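You operate a simulated robot arm through the tools that you are given. There is no shell and no other tool.

Carry out the task below with a simulated robot arm. There is one attempt and no reset: what you move stays moved.

JOB
Clear the float's deck, free it, then load it to the card's band.
Fine: bolt drawn out, the pointer rests in that band; both grey cylinders from the deck into the long white tray, the old weight back on a ring marked with its weight. Set down upright: grey cylinder.

Only the result counts: the job must be done as asked and must still hold three seconds after the hand-in. Knocking over, shifting, dropping, spilling or breaking anything else fails it.

ROBOT AND FRAMES
A 7-joint arm with a two-finger parallel gripper, fixed in place. Base frame: the origin is on the floor under the middle of its stand, x ahead of it, y to its left, z up. Units: mm, rad, N and s.
It reaches about 1247 mm from its shoulder. Its first joint turns from -2.304 to 2.304 rad. Payload 3.91 kg.
Tool frame: the origin (TCP) lies between the finger pads and is the grasp point; the fingertips stand 30 mm ahead of it; z points along the fingers, y is the line along which they close. Largest opening 110 mm; finger width 20, thickness 10; the body of the gripper, 48 by 112 mm, starts 55 mm behind the TCP.
Orientation is told as [roll, pitch, yaw] about the base's x, y, z axes, in that order, counted from this pose: with the fingers straight down and closing along the base's y, the tool's x points along the base's -x, its y along +y and its z along -z.

CONTROLS
- The arm moves only by the tool drive_tool. Its argument "rows" is a list that holds one entry, the list of rows, each a list of 6 numbers: the shift along the tool's x, y, z in m, then the turn, a rotation vector about the tool's x, y, z in rad. In form: [[[x, y, z, rx, ry, rz], ...]]. A call has 1 to 20 rows; each row shifts and turns the commanded pose from where the row before left it, along the tool's axes as they then stand. "hand" is the finger opening in m, from 0 to 0.11, set as the call begins (left out, the last holds). Each row takes 0.2 s and may step no farther than 50 mm and 0.15 rad from the row before; otherwise, or with a gripper value out of range, the whole call is refused. A pose out of reach is approached as far as the arm can. The call stops where the force on the tool passes 60 N (or 10 N more than at its start, if that is more) or the arm is blocked; 0.2 s more then pass. Each finger travels about 108 mm/s and halts on what it meets, pressing with about 31 N; the grip force reading is that of the motor and also rises with nothing between the fingers. The clock runs only during rows and for 0.2 s after the last one: add rows that do not move to give the fingers time. The reply holds the time, the measured pose of the TCP, the force on the tool along the base axes, the opening and the grip force, in the units named above and with some noise, with the torque about the TCP (base axes, N m) and any sound that the robot's microphone picked up.
- Cameras (640 x 400 px; columns grow to the right, rows downward): "scene" is fixed at [220.6, -651.4, 1637]; the picture's right is [0.78, -0.62, 0.00], its down [-0.21, -0.26, -0.94] and it looks along [0.59, 0.74, -0.33] (base axes); focal length 329 px, centre (320, 200). "wrist" rides on the gripper at [72, 17, -103] in the tool frame; the picture's right is [-0.23, 0.97, 0.00], its down [-0.76, -0.18, -0.62] and it looks along [-0.61, -0.14, 0.78] (tool axes); focal length 222 px, centre (320, 200). There is no depth. A picture from a camera that has moved, and an enlarged one, comes with that camera's place and axes in the base frame and with its lens.
- snapshot(camera): a new picture of that camera. The clock stands still meanwhile.
- zoom(camera, box): a new picture of the part [left, top, right, bottom] of that camera's present view, enlarged. The clock stands still meanwhile.
- hand_in(): hands the job in; it is judged then, once.

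Nothing tells you positions but the pictures and the camera data. Unless the task says otherwise, let go and move clear before handing in.

The tools are called after ">>>" by a JSON object that holds its "api" and its "payload". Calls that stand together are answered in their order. drive_tool: Moves the arm, as the interface text tells. Its arguments: {"type":"object","properties":{"rows":{"type":"array","items":{"type":"array","items":{"type":"array","items":{"type":"number"}}}},"hand":{"type":"number"}},"required":["rows"]} The other tools are called the same way: snapshot (camera) takes a picture; zoom (camera, box) takes an enlarged picture of a part of a camera's view; hand_in () hands the job in.

At the start:

```text
time: 0.0
position: [564.5, 319.4, 1488.4]
tool_rot: [0.0, -0.001, 0.0]
wrist_force: [0.3, -0.1, 0.2]
moment: [0.02, 0.02, 0.0]
width: 110.2
finger_force: 0.0
```

scene: 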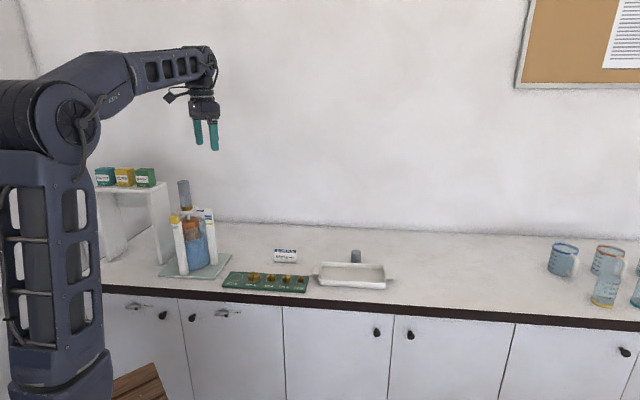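
wrist: 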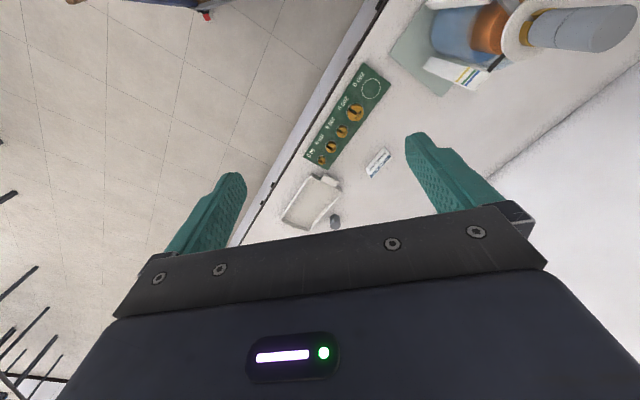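

I see a counter with a float apparatus in a glass cylinder, a green weights board, a card and a white tray. I'll zoom in for details before moving.

>>> {"api": "zoom", "payload": {"camera": "scene", "box": [150, 160, 250, 290]}}

>>> {"api": "zoom", "payload": {"camera": "scene", "box": [215, 240, 315, 300]}}

>>> {"api": "zoom", "payload": {"camera": "scene", "box": [300, 240, 400, 300]}}

>>> {"api": "zoom", "payload": {"camera": "wrist", "box": [380, 0, 640, 160]}}

>>> {"api": "zoom", "payload": {"camera": "wrist", "box": [270, 50, 410, 240]}}

```text
3.08 times, centred on (200, 225) of scene
camera zoom: at [220.6, -651.4, 1637.0], right [0.78, -0.62, 0.0], down [-0.21, -0.26, -0.94], along [0.59, 0.74, -0.33], focal length 1014 px, centre (689, 123)
```

zoom: 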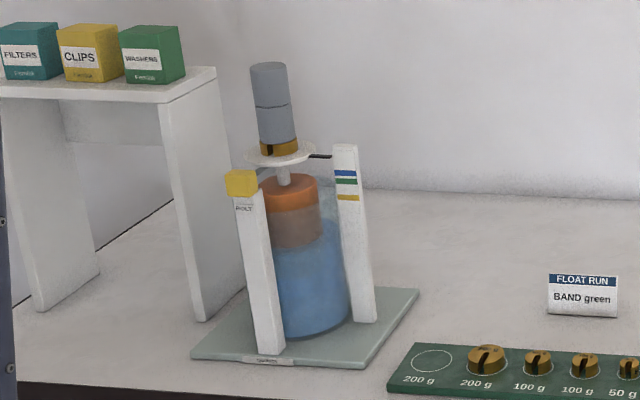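

```text
6.40 times, centred on (265, 270) of scene
camera zoom: at [220.6, -651.4, 1637.0], right [0.78, -0.62, 0.0], down [-0.21, -0.26, -0.94], along [0.59, 0.74, -0.33], focal length 2108 px, centre (672, -248)
```

zoom: 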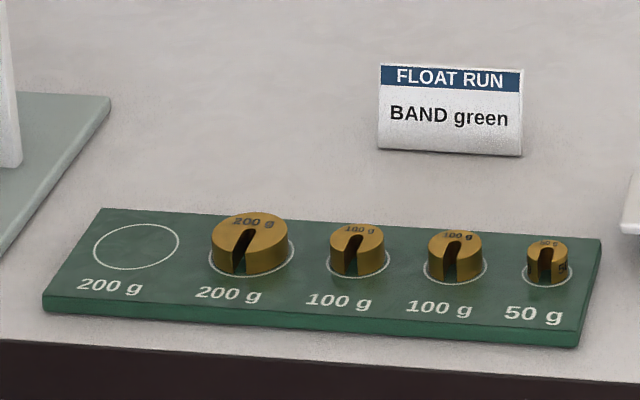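

```text
6.40 times, centred on (350, 270) of scene
camera zoom: at [220.6, -651.4, 1637.0], right [0.78, -0.62, 0.0], down [-0.21, -0.26, -0.94], along [0.59, 0.74, -0.33], focal length 2108 px, centre (128, -248)
```

zoom: 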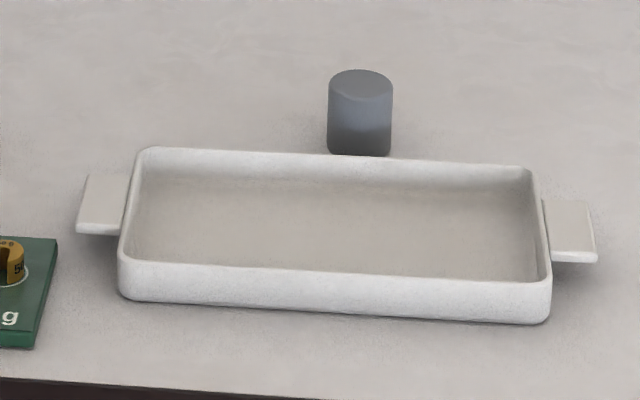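

```text
2.46 times, centred on (510, 80) of wrist
camera zoom: at [491.4, 337.5, 1592.4], right [0.23, 0.97, 0.0], down [0.76, -0.18, 0.62], along [0.61, -0.14, -0.78], focal length 547 px, centre (-148, 495)
```

zoom: 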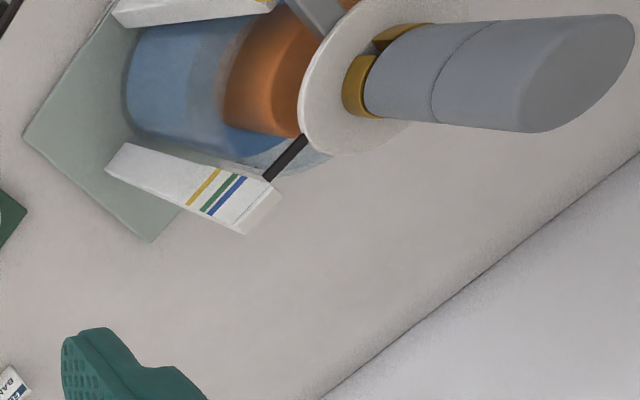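

```text
2.11 times, centred on (340, 145) of wrist
camera zoom: at [491.4, 337.5, 1592.4], right [0.23, 0.97, 0.0], down [0.76, -0.18, 0.62], along [0.61, -0.14, -0.78], focal length 468 px, centre (278, 316)
```

zoom: 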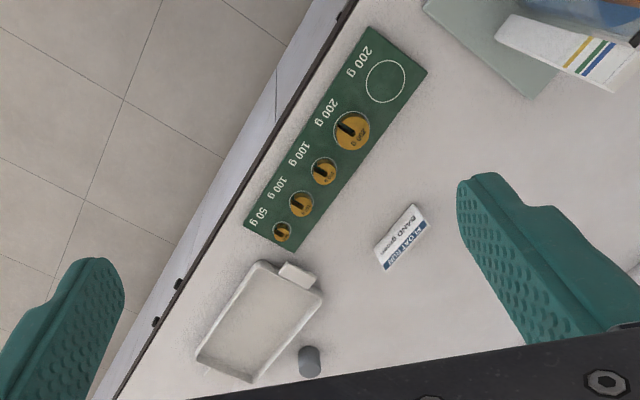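

The stack (brass weight plus two grey cylinders) sits on the float's deck at about (586, 663), with the counter around z≈890. I'll move the wrist camera to look at the device from the front.

>>> {"api": "drive_tool", "payload": {"rows": [[[0.0174, 0.0366, 0.0215, 0, 0, 0], [0.0174, 0.0366, 0.0215, 0, 0, 0], [0.0174, 0.0366, 0.0215, 0, 0, 0], [0.0174, 0.0366, 0.0215, 0, 0, 0], [0.0174, 0.0366, 0.0215, 0, 0, 0], [0.0174, 0.0366, 0.0215, 0, 0, 0], [0, 0, 0, 0, 0, -0.143], [0, 0, 0, 0, 0, -0.143], [0, 0, 0, 0, 0, -0.143], [0, 0, 0, 0, 0, -0.143], [0, 0, 0, 0, 0, -0.143], [0, 0, 0, 0, 0, -0.143], [0, 0, 0, 0, 0, -0.142], [0, 0, 0, 0, 0, 0]]]}}

>>> {"api": "snapshot", "payload": {"camera": "wrist"}}

>>> {"api": "snapshot", "payload": {"camera": "scene"}}

```text
time: 3.0
position: [459.8, 539.1, 1359.3]
tool_rot: [0.0, 0.0, 1.002]
wrist_force: [0.0, 0.3, -0.1]
moment: [0.0, 0.0, -0.02]
width: 110.2
finger_force: 0.0
```

```text
taken
camera wrist: at [406.0, 487.9, 1463.0], right [-0.7, 0.72, 0.0], down [0.56, 0.55, 0.62], along [0.45, 0.43, -0.78], focal length 222 px, centre (320, 200)
```

wrist: 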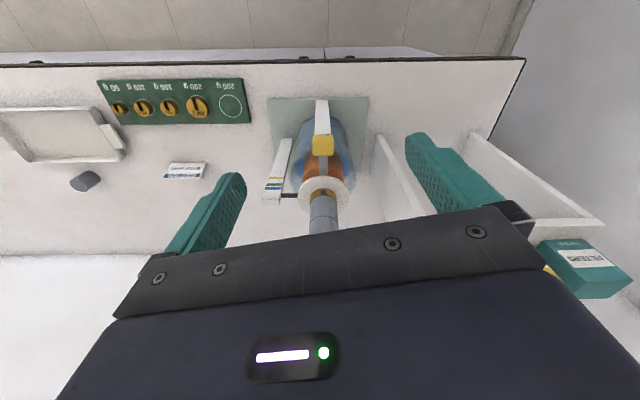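

```text
taken
```

scene: 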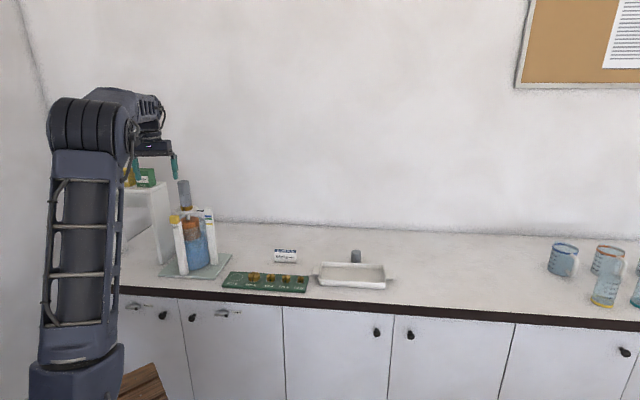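

>>> {"api": "zoom", "payload": {"camera": "wrist", "box": [250, 80, 410, 240]}}

>>> {"api": "zoom", "payload": {"camera": "wrist", "box": [0, 60, 260, 222]}}

>>> {"api": "zoom", "payload": {"camera": "scene", "box": [160, 170, 230, 240]}}

```text
2.50 times, centred on (330, 160) of wrist
camera zoom: at [406.0, 487.9, 1463.0], right [-0.7, 0.72, 0.0], down [0.56, 0.55, 0.62], along [0.45, 0.43, -0.78], focal length 555 px, centre (295, 300)
```

zoom: 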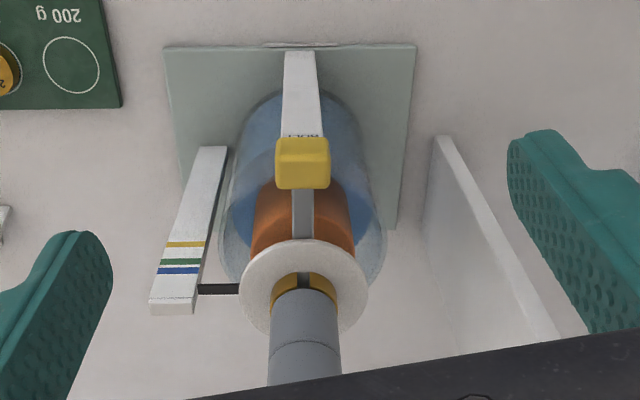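

```text
2.46 times, centred on (130, 141) of wrist
camera zoom: at [406.0, 487.9, 1463.0], right [-0.7, 0.72, 0.0], down [0.56, 0.55, 0.62], along [0.45, 0.43, -0.78], focal length 547 px, centre (788, 345)
```

zoom: 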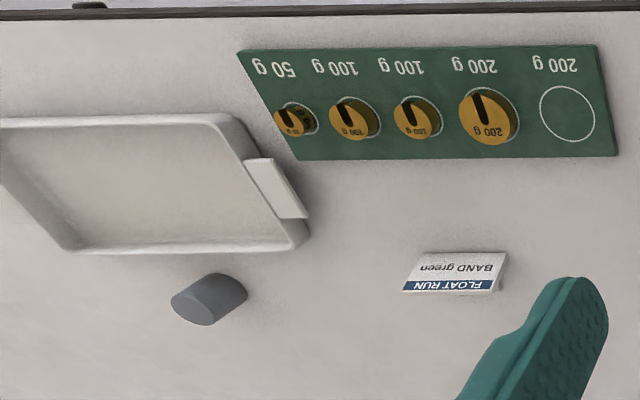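

```text
5.71 times, centred on (195, 205) of scene
camera zoom: at [220.6, -651.4, 1637.0], right [0.78, -0.62, 0.0], down [-0.21, -0.26, -0.94], along [0.59, 0.74, -0.33], focal length 1882 px, centre (1034, 171)
```

zoom: 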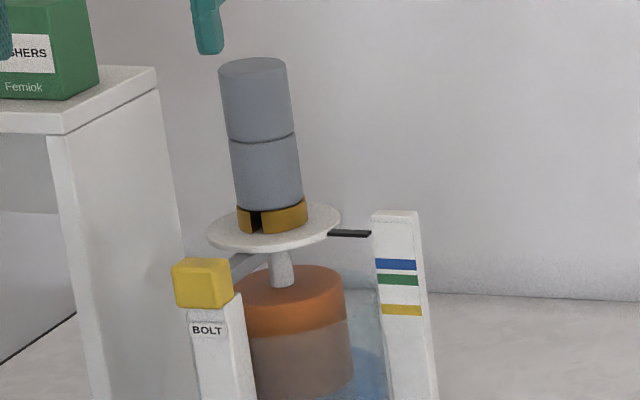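

>>> {"api": "zoom", "payload": {"camera": "wrist", "box": [295, 130, 355, 230]}}

>>> {"api": "zoom", "payload": {"camera": "scene", "box": [180, 195, 220, 225]}}

>>> {"api": "zoom", "payload": {"camera": "wrist", "box": [90, 70, 250, 135]}}

```text
4.00 times, centred on (325, 180) of wrist
camera zoom: at [406.0, 487.9, 1463.0], right [-0.7, 0.72, 0.0], down [0.56, 0.55, 0.62], along [0.45, 0.43, -0.78], focal length 888 px, centre (300, 280)
```

zoom: 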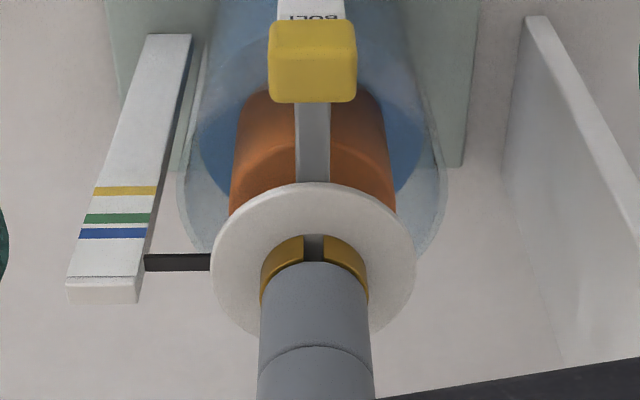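

```text
13.33 times, centred on (200, 210) of scene
camera zoom: at [220.6, -651.4, 1637.0], right [0.78, -0.62, 0.0], down [-0.21, -0.26, -0.94], along [0.59, 0.74, -0.33], focal length 4392 px, centre (1920, 67)
```

zoom: 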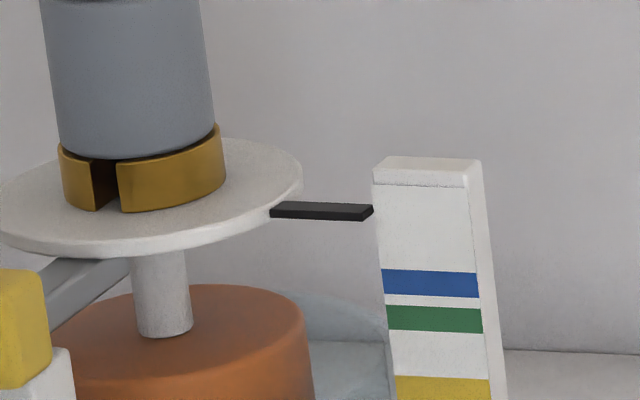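

```text
4.00 times, centred on (170, 102) of wrist
camera zoom: at [406.0, 487.9, 1463.0], right [-0.7, 0.72, 0.0], down [0.56, 0.55, 0.62], along [0.45, 0.43, -0.78], focal length 888 px, centre (920, 590)
```

zoom: 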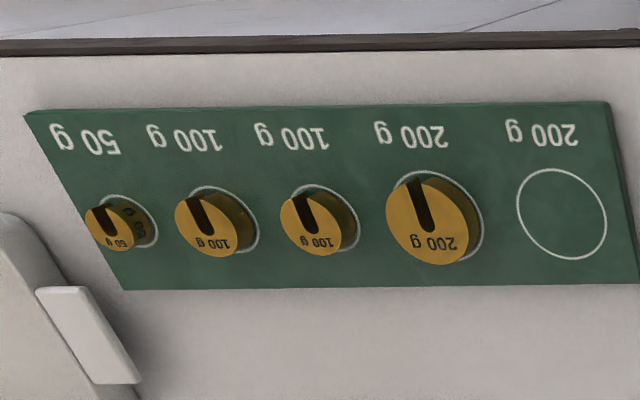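

I now see the bolt's yellow knob on the front post, its bar reaching under the deck, and the pointer toward the scale post. I'll raise the wrist for a second view that shows the stack's top.

>>> {"api": "drive_tool", "payload": {"rows": [[[0.02, 0, -0.03, 0, 0, 0], [0.02, 0, -0.03, 0, 0, 0], [0.02, 0, -0.03, 0, 0, 0], [0.02, 0, -0.03, 0, 0, 0], [0, 0, 0, 0, 0, 0]]]}}

>>> {"api": "snapshot", "payload": {"camera": "wrist"}}

>>> {"api": "zoom", "payload": {"camera": "wrist", "box": [260, 90, 420, 230]}}

>>> {"api": "zoom", "payload": {"camera": "wrist", "box": [90, 70, 250, 170]}}

```text
time: 4.2
position: [419.1, 470.6, 1479.2]
tool_rot: [0.0, 0.0, 1.001]
wrist_force: [-0.5, -0.4, -0.2]
moment: [0.0, -0.03, 0.0]
width: 110.0
finger_force: 0.0
```

```text
taken
camera wrist: at [365.3, 419.5, 1582.4], right [-0.7, 0.72, 0.0], down [0.56, 0.54, 0.62], along [0.45, 0.43, -0.78], focal length 222 px, centre (320, 200)
```

wrist: 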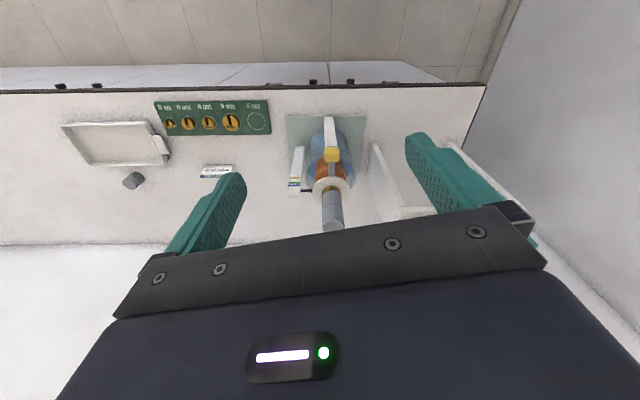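

```text
2.86 times, centred on (340, 160) of wrist
camera zoom: at [365.3, 419.5, 1582.4], right [-0.7, 0.72, 0.0], down [0.56, 0.54, 0.62], along [0.45, 0.43, -0.78], focal length 635 px, centre (263, 314)
```

zoom: 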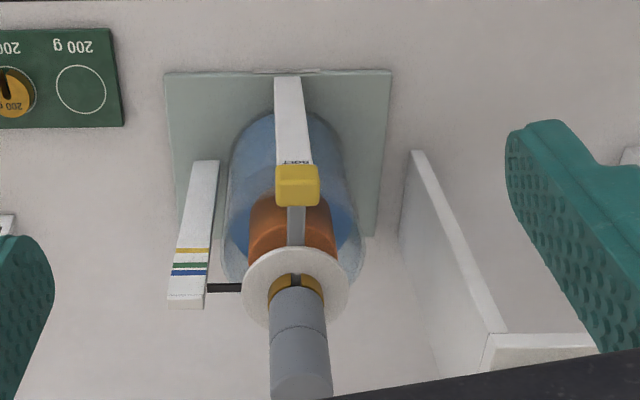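

```text
4.00 times, centred on (170, 120) of wrist
camera zoom: at [365.3, 419.5, 1582.4], right [-0.7, 0.72, 0.0], down [0.56, 0.54, 0.62], along [0.45, 0.43, -0.78], focal length 888 px, centre (920, 520)
```

zoom: 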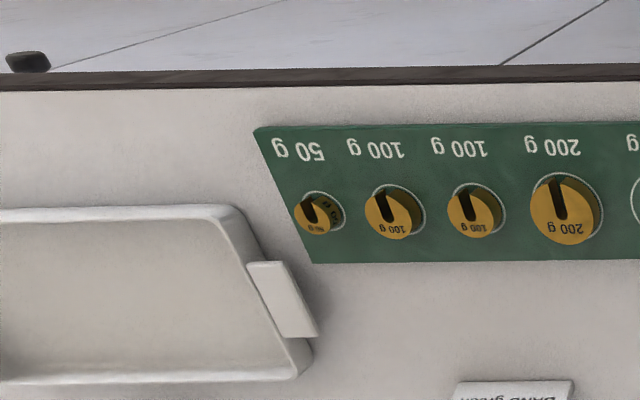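

Stack top estimated at z≈1275 at about (576, 661). I'll move over it, stay above, and check alignment with the wrist camera.

>>> {"api": "drive_tool", "payload": {"rows": [[[-0.0408, -0.0049, 0, 0, 0, 0], [-0.0408, -0.0049, 0, 0, 0, 0], [-0.0408, -0.0049, 0, 0, 0, 0], [-0.0408, -0.0049, 0, 0, 0, 0], [-0.0408, -0.0049, 0, 0, 0, 0], [-0.0408, -0.0049, 0, 0, 0, 0], [0, 0, 0.03, 0, 0, 0], [0, 0, 0.03, 0, 0, 0], [0, 0, 0.03, 0, 0, 0], [0, 0, 0.02, 0, 0, 0], [0, 0, 0, 0, 0, 0]]], "hand": 0.11}}

>>> {"api": "snapshot", "payload": {"camera": "wrist"}}

>>> {"api": "zoom", "payload": {"camera": "scene", "box": [150, 120, 250, 240]}}

```text
time: 6.6
position: [546.1, 630.3, 1367.2]
tool_rot: [0.0, 0.0, 1.0]
wrist_force: [-0.1, -1.3, 0.2]
moment: [-0.01, 0.03, -0.01]
width: 109.9
finger_force: 0.0
out of reach, approached as far as the arm can: row 6
```

```text
taken
camera wrist: at [492.7, 579.3, 1471.4], right [-0.7, 0.72, 0.0], down [0.56, 0.54, 0.62], along [0.45, 0.43, -0.78], focal length 222 px, centre (320, 200)
```

wrist: 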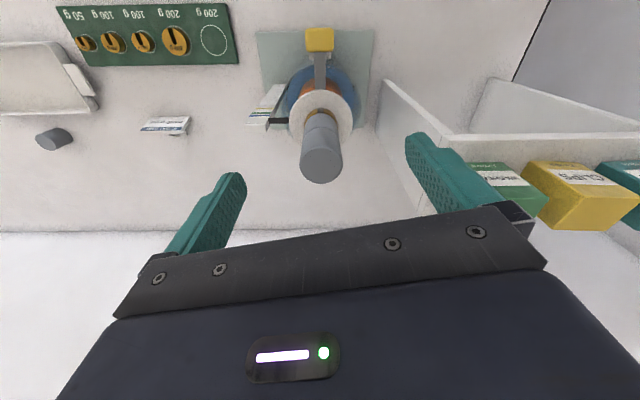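

```text
3.33 times, centred on (200, 180) of scene
camera zoom: at [220.6, -651.4, 1637.0], right [0.78, -0.62, 0.0], down [-0.21, -0.26, -0.94], along [0.59, 0.74, -0.33], focal length 1098 px, centre (720, 267)
```

zoom: 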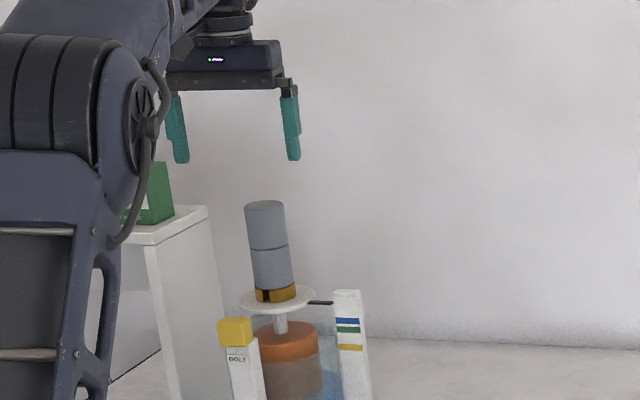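

>>> {"api": "zoom", "payload": {"camera": "wrist", "box": [250, 20, 390, 200]}}

>>> {"api": "drive_tool", "payload": {"rows": [[[-0.0105, -0.002, 0, 0, 0, 0], [-0.0105, -0.002, 0, 0, 0, 0], [-0.0105, -0.002, 0, 0, 0, 0], [-0.0105, -0.002, 0, 0, 0, 0], [0, 0, 0, 0, 0, 0]]]}}

```text
2.22 times, centred on (320, 110) of wrist
camera zoom: at [492.7, 579.3, 1471.4], right [-0.7, 0.72, 0.0], down [0.56, 0.54, 0.62], along [0.45, 0.43, -0.78], focal length 494 px, centre (320, 400)
```

zoom: 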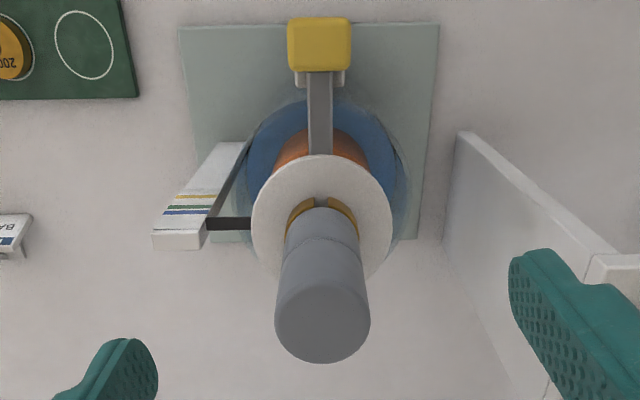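

```text
time: 7.8
position: [574.7, 661.6, 1369.0]
tool_rot: [-0.001, -0.001, 0.999]
wrist_force: [0.0, 0.1, 0.4]
moment: [0.02, -0.01, 0.01]
width: 110.0
finger_force: 0.0
```

>>> {"api": "snapshot", "payload": {"camera": "wrist"}}

>>> {"api": "zoom", "payload": {"camera": "wrist", "box": [220, 20, 440, 220]}}

>>> {"api": "zoom", "payload": {"camera": "scene", "box": [150, 120, 250, 240]}}

```text
taken
camera wrist: at [520.7, 609.6, 1472.4], right [-0.7, 0.72, 0.0], down [0.56, 0.54, 0.62], along [0.45, 0.43, -0.78], focal length 222 px, centre (320, 200)
```

wrist: 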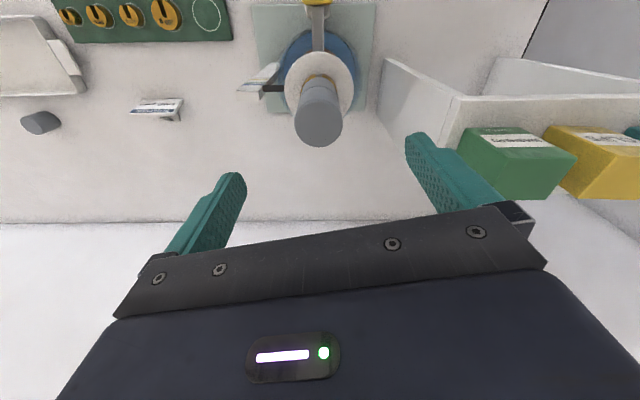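

```text
2.00 times, centred on (330, 120) of wrist
camera zoom: at [520.7, 609.6, 1472.4], right [-0.7, 0.72, 0.0], down [0.56, 0.54, 0.62], along [0.45, 0.43, -0.78], focal length 444 px, centre (300, 360)
```

zoom: 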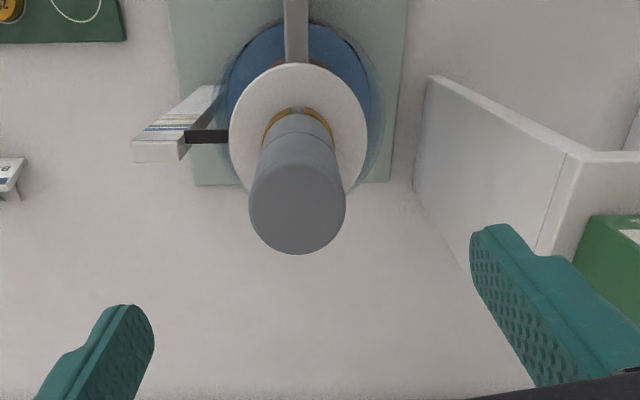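

```text
3.33 times, centred on (200, 180) of scene
camera zoom: at [220.6, -651.4, 1637.0], right [0.78, -0.62, 0.0], down [-0.21, -0.26, -0.94], along [0.59, 0.74, -0.33], focal length 1098 px, centre (720, 267)
```

zoom: 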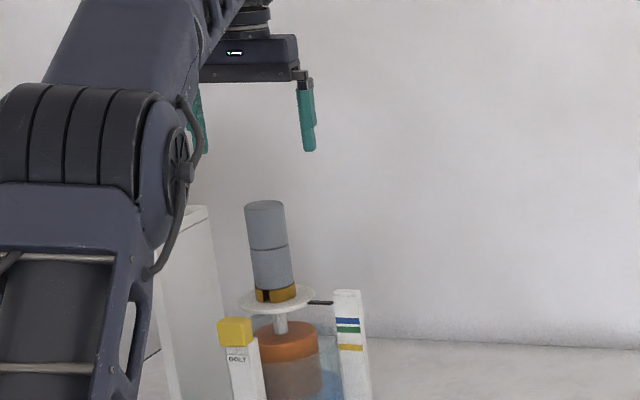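

The stack axis triangulates to about (573.4, 658.7), top z≈1272, Ø≈44. I'll descend over the top cylinder and half-close to check centering.

>>> {"api": "drive_tool", "payload": {"rows": [[[0.0031, -0.0005, 0.0, 0, 0, 0], [0, 0, 0.0214, 0, 0, 0], [0, 0, 0.0214, 0, 0, 0], [0, 0, 0.0214, 0, 0, 0], [0, 0, 0.0214, 0, 0, 0], [0, 0, 0.0214, 0, 0, 0], [0, 0, 0, 0, 0, 0]]]}}

>>> {"api": "snapshot", "payload": {"camera": "wrist"}}

>>> {"api": "zoom", "payload": {"camera": "scene", "box": [150, 150, 230, 240]}}

```text
time: 9.4
position: [573.8, 654.7, 1260.9]
tool_rot: [0.0, -0.001, 0.999]
wrist_force: [-0.2, 0.7, 0.4]
moment: [-0.01, 0.03, -0.03]
width: 109.8
finger_force: 0.0
```

```text
taken
camera wrist: at [519.5, 603.2, 1364.4], right [-0.7, 0.72, 0.0], down [0.56, 0.54, 0.62], along [0.45, 0.43, -0.78], focal length 222 px, centre (320, 200)
```

wrist: 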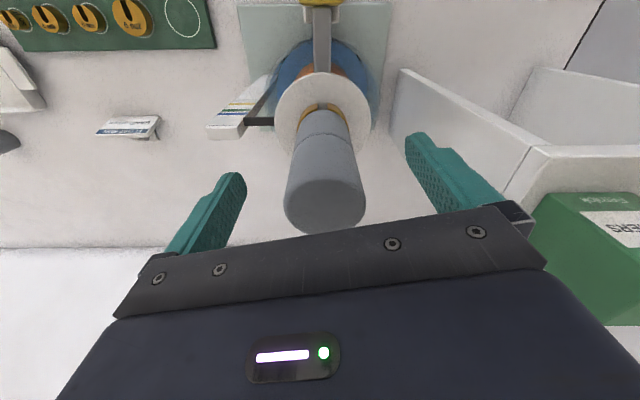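

```text
4.44 times, centred on (190, 195) of scene
camera zoom: at [220.6, -651.4, 1637.0], right [0.78, -0.62, 0.0], down [-0.21, -0.26, -0.94], along [0.59, 0.74, -0.33], focal length 1464 px, centre (898, 222)
```

zoom: 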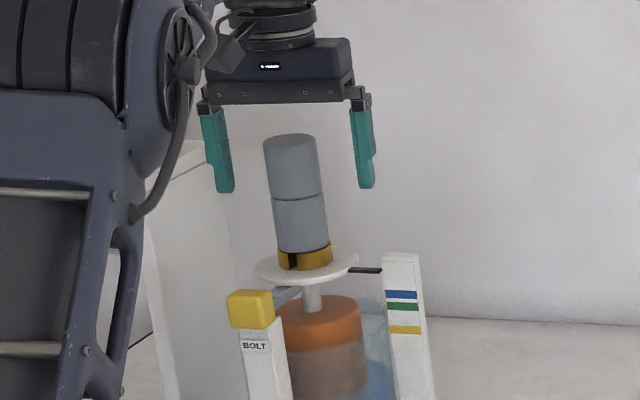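

>>> {"api": "zoom", "payload": {"camera": "wrist", "box": [260, 100, 390, 240]}}

```text
2.86 times, centred on (325, 170) of wrist
camera zoom: at [519.5, 603.2, 1364.4], right [-0.7, 0.72, 0.0], down [0.56, 0.54, 0.62], along [0.45, 0.43, -0.78], focal length 635 px, centre (306, 286)
```

zoom: 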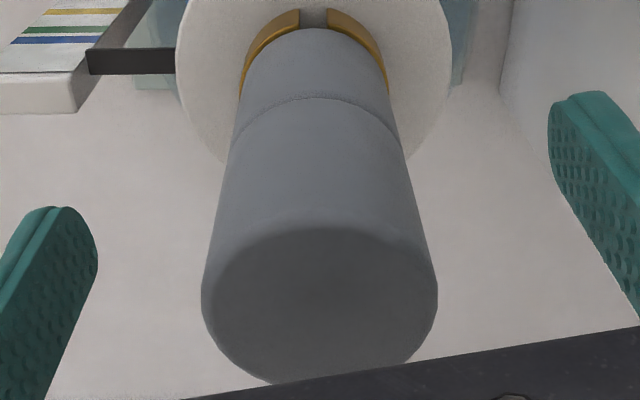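

>>> {"api": "drive_tool", "payload": {"rows": [[[-0.0047, 0.0016, 0.0, 0, 0, 0], [0, 0, 0, 0, 0, 0], [0, 0, 0, 0, 0, 0]]], "hand": 0.058}}

>>> {"api": "zoom", "payload": {"camera": "wrist", "box": [240, 80, 400, 240]}}

```text
time: 10.2
position: [573.9, 661.0, 1260.0]
tool_rot: [0.0, 0.0, 0.999]
wrist_force: [0.7, -0.6, 0.0]
moment: [-0.01, -0.01, 0.01]
width: 58.0
finger_force: 0.0
```

```text
2.50 times, centred on (320, 160) of wrist
camera zoom: at [521.2, 608.6, 1364.2], right [-0.7, 0.72, 0.0], down [0.56, 0.54, 0.62], along [0.45, 0.43, -0.78], focal length 555 px, centre (320, 300)
```

zoom: 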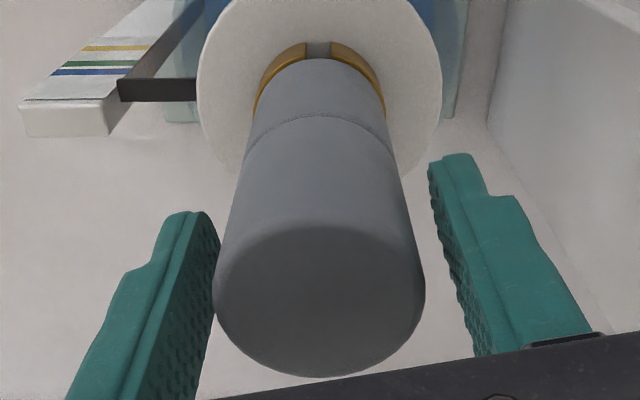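

>>> {"api": "drive_tool", "payload": {"rows": [[[0, 0, 0, 0, 0, 0], [0, 0, 0, 0, 0, 0], [0, 0, 0, 0, 0, 0]]], "hand": 0.035}}

>>> {"api": "drive_tool", "payload": {"rows": [[[0, 0, -0.005, 0, 0, 0], [0, 0, -0.01, 0, 0, 0], [0, 0, -0.02, 0, 0, 0], [0, 0, 0, 0, 0, 0]]]}}

>>> {"api": "snapshot", "payload": {"camera": "wrist"}}

>>> {"api": "zoom", "payload": {"camera": "scene", "box": [150, 150, 230, 240]}}

```text
time: 11.0
position: [574.8, 658.6, 1260.9]
tool_rot: [0.0, -0.001, 1.002]
wrist_force: [-0.4, -0.3, 0.5]
moment: [0.03, -0.01, 0.03]
width: 42.1
finger_force: 30.9
```

```text
time: 12.0
position: [576.4, 658.5, 1294.6]
tool_rot: [0.0, 0.0, 1.0]
wrist_force: [0.3, -0.3, -0.9]
moment: [0.02, -0.01, -0.03]
width: 42.2
finger_force: 30.6
```

```text
taken
camera wrist: at [522.9, 608.8, 1398.4], right [-0.7, 0.72, 0.0], down [0.56, 0.55, 0.62], along [0.45, 0.43, -0.78], focal length 222 px, centre (320, 200)
```

wrist: 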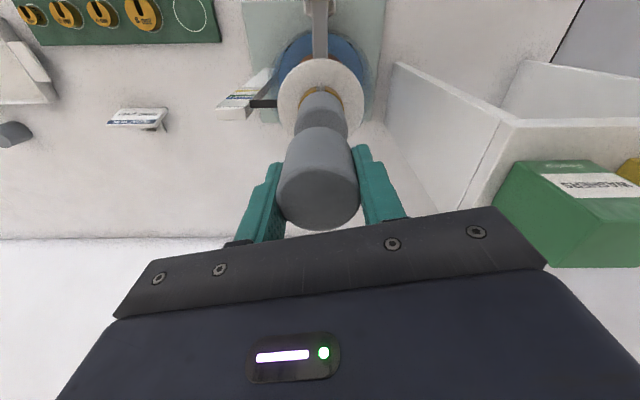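

```text
4.44 times, centred on (190, 195) of scene
camera zoom: at [220.6, -651.4, 1637.0], right [0.78, -0.62, 0.0], down [-0.21, -0.26, -0.94], along [0.59, 0.74, -0.33], focal length 1464 px, centre (898, 222)
```

zoom: 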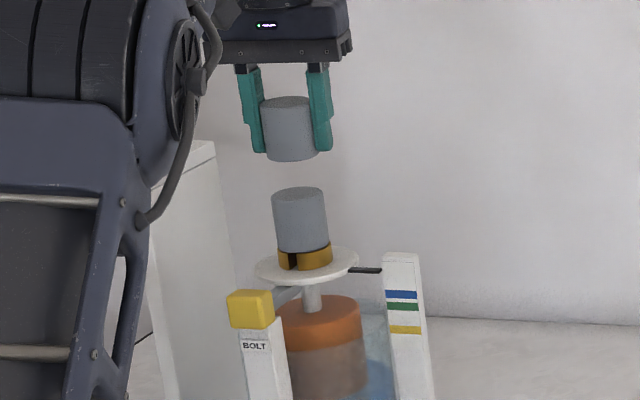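

The top cylinder is held and the lower one is still upright. I'll lift, carry it along the counter toward the tray and look at the tray from above before placing.

>>> {"api": "drive_tool", "payload": {"rows": [[[0, 0, -0.04, 0, 0, 0], [0, 0, 0, 0, 0, 0.115], [0, 0, 0, 0, 0, 0.115], [0.0096, -0.0462, 0.003, 0, 0, 0], [0.0096, -0.0462, 0.003, 0, 0, 0], [0.0096, -0.0462, 0.003, 0, 0, 0], [0.0096, -0.0462, 0.003, 0, 0, 0], [0.0096, -0.0462, 0.003, 0, 0, 0], [0.0096, -0.0462, 0.003, 0, 0, 0], [0.0096, -0.0462, 0.003, 0, 0, 0], [0.0096, -0.0462, 0.003, 0, 0, 0], [0.0096, -0.0462, 0.003, 0, 0, 0], [0.0096, -0.0462, 0.003, 0, 0, 0], [0.0096, -0.0462, 0.003, 0, 0, 0], [0.0096, -0.0462, 0.003, 0, 0, 0], [0, 0, 0, 0, 0, 0]]]}}

>>> {"api": "snapshot", "payload": {"camera": "wrist"}}

>>> {"api": "snapshot", "payload": {"camera": "scene"}}

```text
time: 15.4
position: [880.3, 181.4, 1299.2]
tool_rot: [0.002, -0.001, 0.771]
wrist_force: [-0.5, 0.2, -0.6]
moment: [0.01, 0.0, -0.01]
width: 42.1
finger_force: 31.3
```

```text
taken
camera wrist: at [815.9, 144.0, 1403.4], right [-0.51, 0.86, 0.0], down [0.67, 0.4, 0.62], along [0.53, 0.32, -0.78], focal length 222 px, centre (320, 200)
```

wrist: 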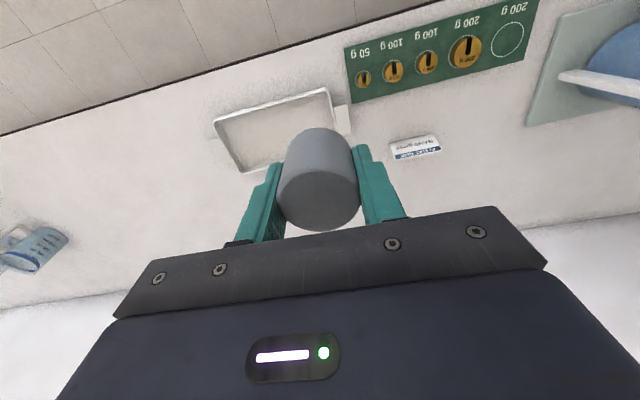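

```text
taken
```

scene: 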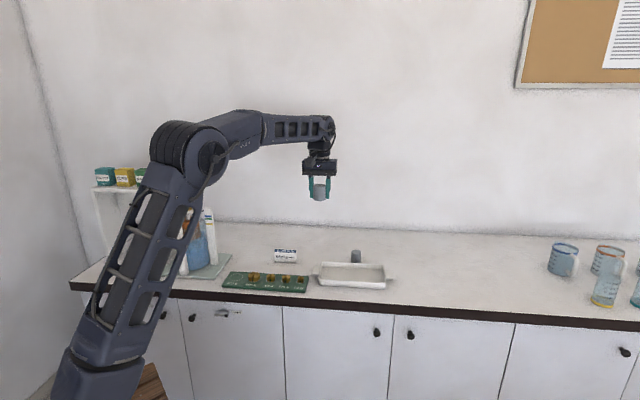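

>>> {"api": "zoom", "payload": {"camera": "wrist", "box": [200, 80, 360, 180]}}

>>> {"api": "zoom", "payload": {"camera": "wrist", "box": [330, 0, 550, 138]}}

```text
4.00 times, centred on (280, 130) of wrist
camera zoom: at [815.9, 144.0, 1403.4], right [-0.51, 0.86, 0.0], down [0.67, 0.4, 0.62], along [0.53, 0.32, -0.78], focal length 888 px, centre (480, 480)
```

zoom: 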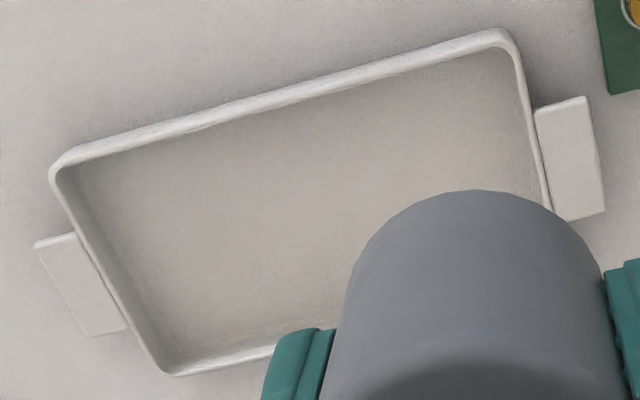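

```text
2.90 times, centred on (440, 69) of wrist
camera zoom: at [815.9, 144.0, 1403.4], right [-0.51, 0.86, 0.0], down [0.67, 0.4, 0.62], along [0.53, 0.32, -0.78], focal length 644 px, centre (-28, 580)
```

zoom: 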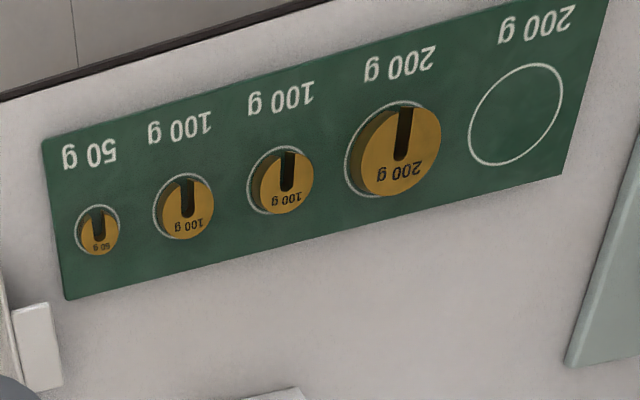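

The tray's outer rim is about 252×136 mm, centred near (1033, 169). I'll move over the near end of the tray at about z 1080 and look again.

>>> {"api": "drive_tool", "payload": {"rows": [[[-0.012, -0.0065, 0.0315, 0, 0, 0], [-0.012, -0.0065, 0.0315, 0, 0, 0], [-0.012, -0.0065, 0.0315, 0, 0, 0], [-0.012, -0.0065, 0.0315, 0, 0, 0], [-0.012, -0.0065, 0.0315, 0, 0, 0], [-0.012, -0.0065, 0.0315, 0, 0, 0], [-0.012, -0.0067, 0.0315, 0, 0, 0], [0, 0, 0, 0, 0, 0]]]}}

>>> {"api": "snapshot", "payload": {"camera": "wrist"}}

>>> {"api": "zoom", "payload": {"camera": "scene", "box": [290, 190, 410, 300]}}

```text
time: 17.2
position: [967.3, 208.6, 1080.4]
tool_rot: [0.001, 0.0, 0.771]
wrist_force: [-1.1, 0.5, -1.1]
moment: [0.01, -0.02, 0.0]
width: 42.0
finger_force: 31.2
```

```text
taken
camera wrist: at [905.2, 171.6, 1184.2], right [-0.51, 0.86, 0.0], down [0.67, 0.4, 0.62], along [0.53, 0.32, -0.78], focal length 222 px, centre (320, 200)
```

wrist: 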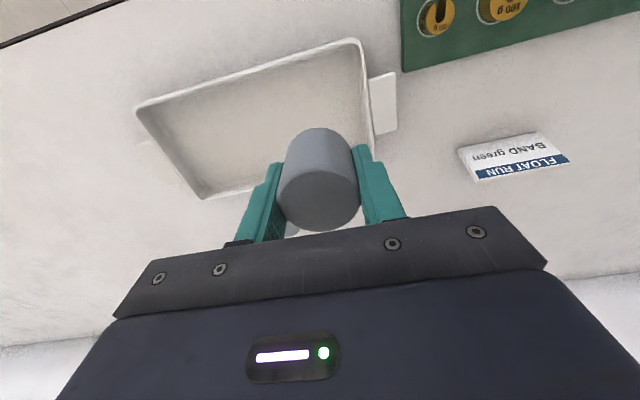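

```text
3.64 times, centred on (350, 245) of scene
camera zoom: at [220.6, -651.4, 1637.0], right [0.78, -0.62, 0.0], down [-0.21, -0.26, -0.94], along [0.59, 0.74, -0.33], focal length 1198 px, centre (211, 36)
```

zoom: 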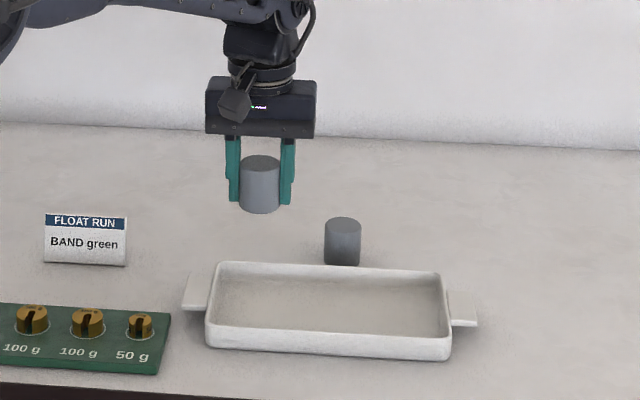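

>>> {"api": "drive_tool", "payload": {"rows": [[[0.0065, -0.0202, 0, 0, 0, 0], [0, 0, 0.025, 0, 0, 0], [0, 0, 0.025, 0, 0, 0], [0, 0, 0.025, 0, 0, 0], [0, 0, 0.025, 0, 0, 0], [0, 0, 0.02, 0, 0, 0], [0, 0, 0, 0, 0, 0]]]}}

>>> {"api": "snapshot", "payload": {"camera": "wrist"}}

>>> {"api": "zoom", "payload": {"camera": "scene", "box": [290, 210, 410, 300]}}

```text
time: 18.8
position: [980.3, 190.3, 959.5]
tool_rot: [0.0, 0.0, 0.769]
wrist_force: [0.1, -0.7, -1.8]
moment: [0.01, -0.03, 0.03]
width: 42.3
finger_force: 31.0
```

```text
taken
camera wrist: at [917.2, 152.1, 1063.6], right [-0.51, 0.86, 0.0], down [0.67, 0.4, 0.62], along [0.53, 0.32, -0.78], focal length 222 px, centre (320, 200)
```

wrist: 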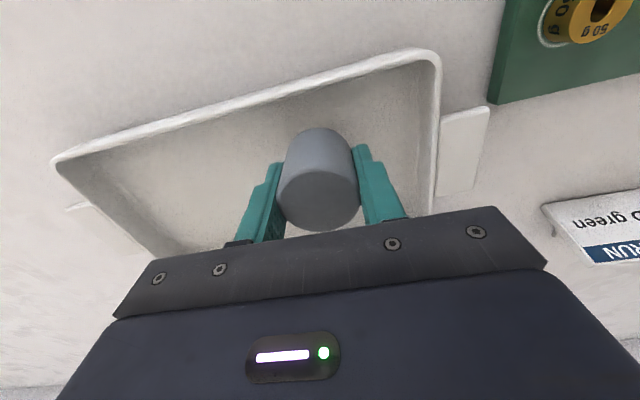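

```text
4.44 times, centred on (350, 255) of scene
camera zoom: at [220.6, -651.4, 1637.0], right [0.78, -0.62, 0.0], down [-0.21, -0.26, -0.94], along [0.59, 0.74, -0.33], focal length 1464 px, centre (187, -44)
```

zoom: 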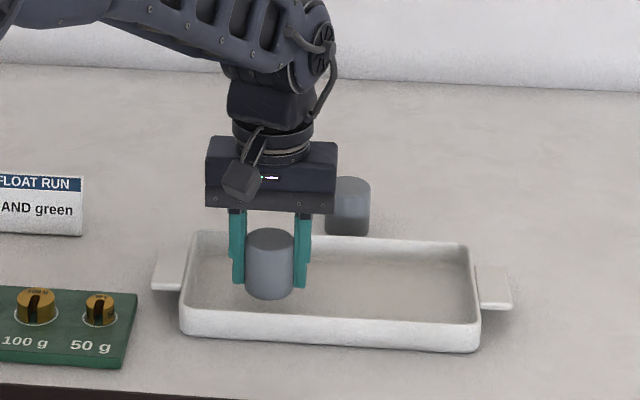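

>>> {"api": "drive_tool", "payload": {"rows": [[[0, 0, 0.007, 0, 0, 0], [0, 0, 0.006, 0, 0, 0], [0, 0, 0, 0, 0, 0]]]}}

>>> {"api": "zoom", "payload": {"camera": "scene", "box": [320, 240, 380, 290]}}

```text
time: 19.6
position: [979.1, 188.3, 947.4]
tool_rot: [0.001, -0.001, 0.769]
wrist_force: [0.3, -0.1, -1.6]
moment: [-0.01, 0.02, 0.02]
width: 42.4
finger_force: 30.6
```

```text
8.00 times, centred on (350, 265) of scene
camera zoom: at [220.6, -651.4, 1637.0], right [0.78, -0.62, 0.0], down [-0.21, -0.26, -0.94], along [0.59, 0.74, -0.33], focal length 2635 px, centre (80, -320)
```

zoom: 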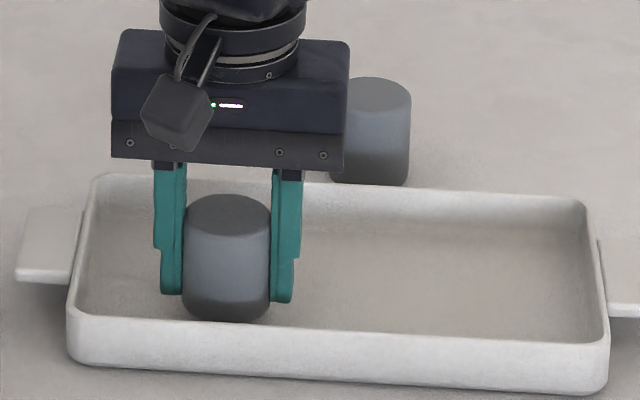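

>>> {"api": "drive_tool", "payload": {"rows": [[[0, 0, 0.002, 0, 0, 0], [0, 0, 0.002, 0, 0, 0], [0, 0, 0, 0, 0, 0]]]}}

>>> {"api": "drive_tool", "payload": {"rows": [[[0, 0, 0.0015, 0, 0, 0], [0, 0, 0.0015, 0, 0, 0], [0, 0, 0, 0, 0, 0]]]}}

```text
time: 20.4
position: [980.4, 189.9, 944.0]
tool_rot: [0.0, 0.0, 0.769]
wrist_force: [0.3, 0.4, -1.6]
moment: [-0.01, 0.02, -0.01]
width: 41.9
finger_force: 31.3
```

```text
time: 21.2
position: [979.1, 189.4, 939.3]
tool_rot: [0.0, 0.0, 0.77]
wrist_force: [-0.3, 0.5, -1.6]
moment: [0.0, -0.01, 0.0]
width: 41.9
finger_force: 30.8
```

>>> {"api": "drive_tool", "payload": {"rows": [[[0, 0, 0.001, 0, 0, 0], [0, 0, 0.001, 0, 0, 0], [0, 0, 0, 0, 0, 0]]]}}

>>> {"api": "zoom", "payload": {"camera": "scene", "box": [320, 240, 380, 290]}}

>>> {"api": "zoom", "payload": {"camera": "wrist", "box": [220, 60, 440, 240]}}

```text
time: 22.0
position: [980.1, 190.5, 938.1]
tool_rot: [-0.001, -0.001, 0.769]
wrist_force: [-0.7, -0.6, 1.1]
moment: [0.01, 0.0, -0.01]
width: 42.0
finger_force: 31.1
```

```text
8.00 times, centred on (350, 265) of scene
camera zoom: at [220.6, -651.4, 1637.0], right [0.78, -0.62, 0.0], down [-0.21, -0.26, -0.94], along [0.59, 0.74, -0.33], focal length 2635 px, centre (80, -320)
```

zoom: 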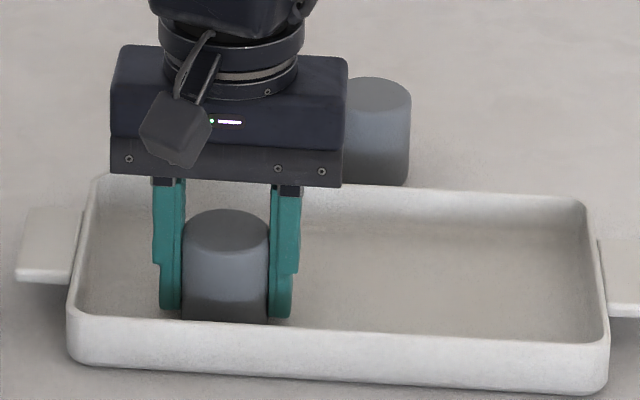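

```text
2.22 times, centred on (330, 150) of wrist
camera zoom: at [915.7, 152.3, 1041.8], right [-0.51, 0.86, 0.0], down [0.67, 0.4, 0.62], along [0.53, 0.32, -0.78], focal length 494 px, centre (298, 311)
```

zoom: 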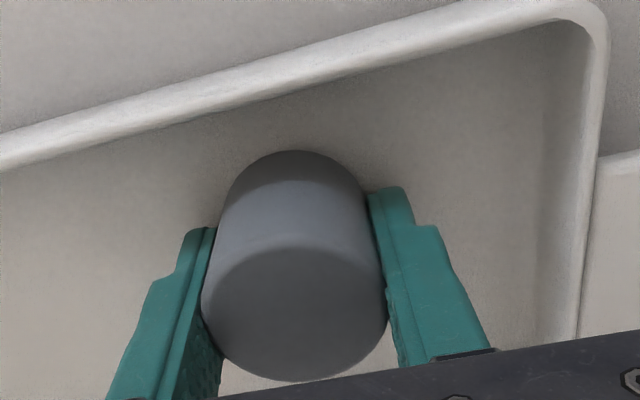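

Contact with the tray floor is felt at TCP z≈938. I'll release gently and retreat upward.

>>> {"api": "drive_tool", "payload": {"rows": [[[0, 0, 0, 0, 0, 0], [0, 0, 0, 0, 0, 0]]], "hand": 0.058}}

>>> {"api": "drive_tool", "payload": {"rows": [[[0, 0, -0.01, 0, 0, 0], [0, 0, -0.03, 0, 0, 0], [0, 0, -0.04, 0, 0, 0], [0, 0, -0.045, 0, 0, 0], [0, 0, 0, 0, 0, 0]]]}}

>>> {"api": "snapshot", "payload": {"camera": "wrist"}}

>>> {"api": "zoom", "payload": {"camera": "scene", "box": [290, 210, 410, 300]}}

```text
time: 22.6
position: [979.3, 190.3, 937.7]
tool_rot: [0.0, 0.0, 0.769]
wrist_force: [0.4, 0.0, 0.7]
moment: [0.0, 0.02, -0.02]
width: 57.8
finger_force: 0.1
```

```text
time: 23.8
position: [982.8, 189.3, 1062.4]
tool_rot: [0.0, 0.001, 0.77]
wrist_force: [0.4, 0.2, 0.3]
moment: [-0.01, 0.01, 0.04]
width: 58.2
finger_force: 0.0
```

```text
taken
camera wrist: at [919.0, 152.2, 1164.8], right [-0.51, 0.86, 0.0], down [0.67, 0.4, 0.62], along [0.53, 0.32, -0.78], focal length 222 px, centre (320, 200)
```

wrist: 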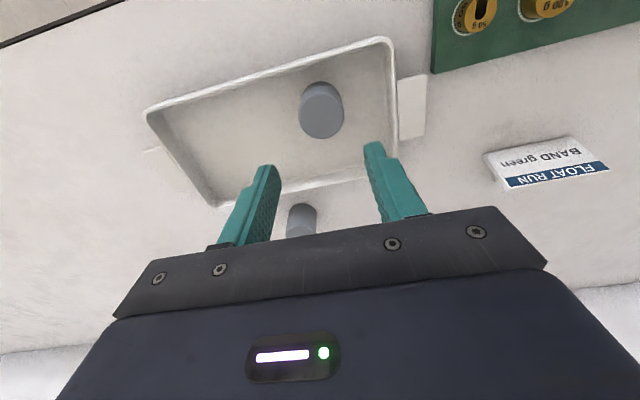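

```text
4.44 times, centred on (350, 255) of scene
camera zoom: at [220.6, -651.4, 1637.0], right [0.78, -0.62, 0.0], down [-0.21, -0.26, -0.94], along [0.59, 0.74, -0.33], focal length 1464 px, centre (187, -44)
```

zoom: 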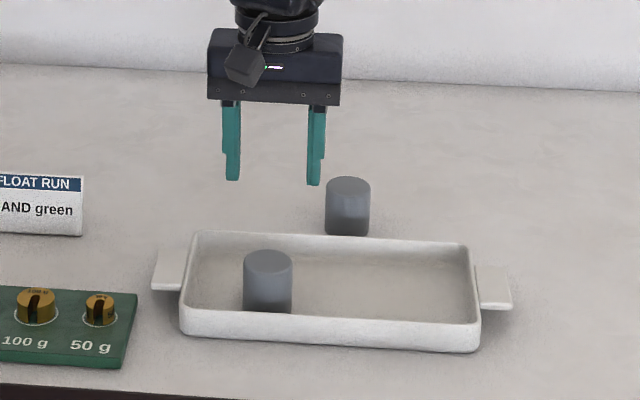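

>>> {"api": "drive_tool", "payload": {"rows": [[[0.0133, 0.0109, -0.04, 0, 0, 0], [0.0133, 0.0109, -0.04, 0, 0, 0], [0.0133, 0.0109, -0.04, 0, 0, 0], [0.0133, 0.0109, -0.04, 0, 0, 0], [0.0133, 0.0109, -0.04, 0, 0, 0], [0.0133, 0.0109, -0.04, 0, 0, 0], [-0.00945, 0.0463, -0.002, 0, 0, 0], [-0.00945, 0.0463, -0.002, 0, 0, 0], [-0.00945, 0.0463, -0.002, 0, 0, 0], [-0.00945, 0.0463, -0.002, 0, 0, 0], [-0.00945, 0.0463, -0.002, 0, 0, 0], [-0.00945, 0.0463, -0.002, 0, 0, 0], [-0.00945, 0.0463, 0, 0, 0, 0], [-0.00945, 0.0463, 0, 0, 0, 0], [-0.00945, 0.0463, 0, 0, 0, 0], [-0.00945, 0.0463, 0, 0, 0, 0], [-0.00945, 0.0463, 0, 0, 0, 0], [0, 0, 0, 0, 0, 0]]], "hand": 0.09}}

>>> {"api": "drive_tool", "payload": {"rows": [[[-0.00945, 0.0463, 0, 0, 0, 0], [0, 0, 0, 0, 0, -0.115], [0, 0, 0, 0, 0, -0.115], [0, 0, 0, 0, 0, 0]]]}}

>>> {"api": "snapshot", "payload": {"camera": "wrist"}}

>>> {"api": "zoom", "payload": {"camera": "scene", "box": [150, 150, 230, 240]}}

```text
time: 27.6
position: [597.4, 621.9, 1315.8]
tool_rot: [0.0, 0.001, 0.771]
wrist_force: [0.7, -0.1, 0.0]
moment: [-0.02, -0.01, 0.01]
width: 90.0
finger_force: 0.1
```

```text
time: 28.6
position: [572.2, 659.5, 1314.4]
tool_rot: [0.001, 0.0, 1.001]
wrist_force: [1.1, -0.2, -0.6]
moment: [0.04, -0.01, -0.02]
width: 90.0
finger_force: 0.1
```

```text
taken
camera wrist: at [518.3, 608.4, 1418.2], right [-0.7, 0.72, 0.0], down [0.56, 0.55, 0.62], along [0.45, 0.43, -0.78], focal length 222 px, centre (320, 200)
```

wrist: 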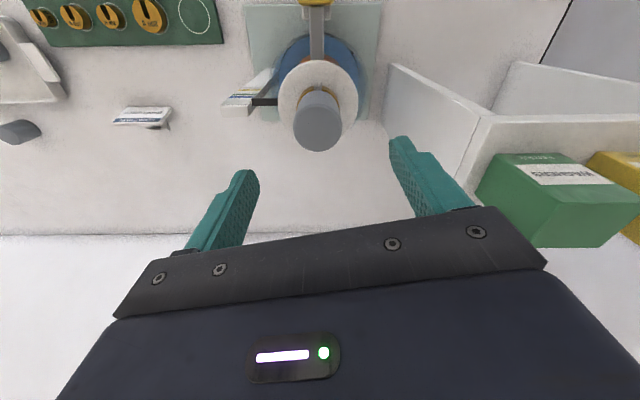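

```text
4.44 times, centred on (190, 195) of scene
camera zoom: at [220.6, -651.4, 1637.0], right [0.78, -0.62, 0.0], down [-0.21, -0.26, -0.94], along [0.59, 0.74, -0.33], focal length 1464 px, centre (898, 222)
```

zoom: 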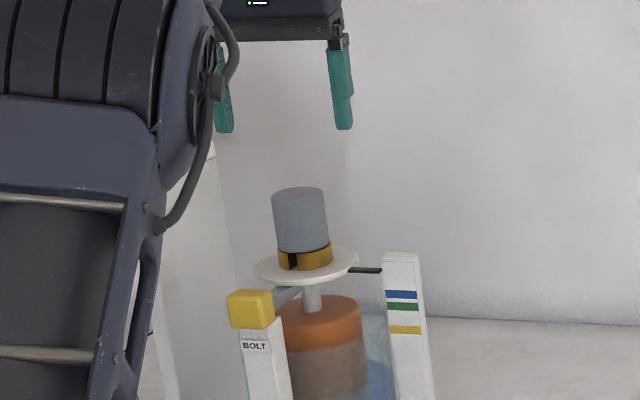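

>>> {"api": "zoom", "payload": {"camera": "wrist", "box": [250, 60, 390, 200]}}

```text
2.86 times, centred on (320, 130) of wrist
camera zoom: at [518.3, 608.4, 1418.2], right [-0.7, 0.72, 0.0], down [0.56, 0.55, 0.62], along [0.45, 0.43, -0.78], focal length 635 px, centre (320, 400)
```

zoom: 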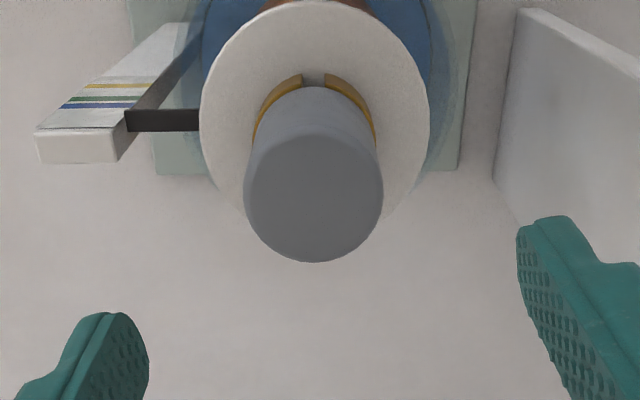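

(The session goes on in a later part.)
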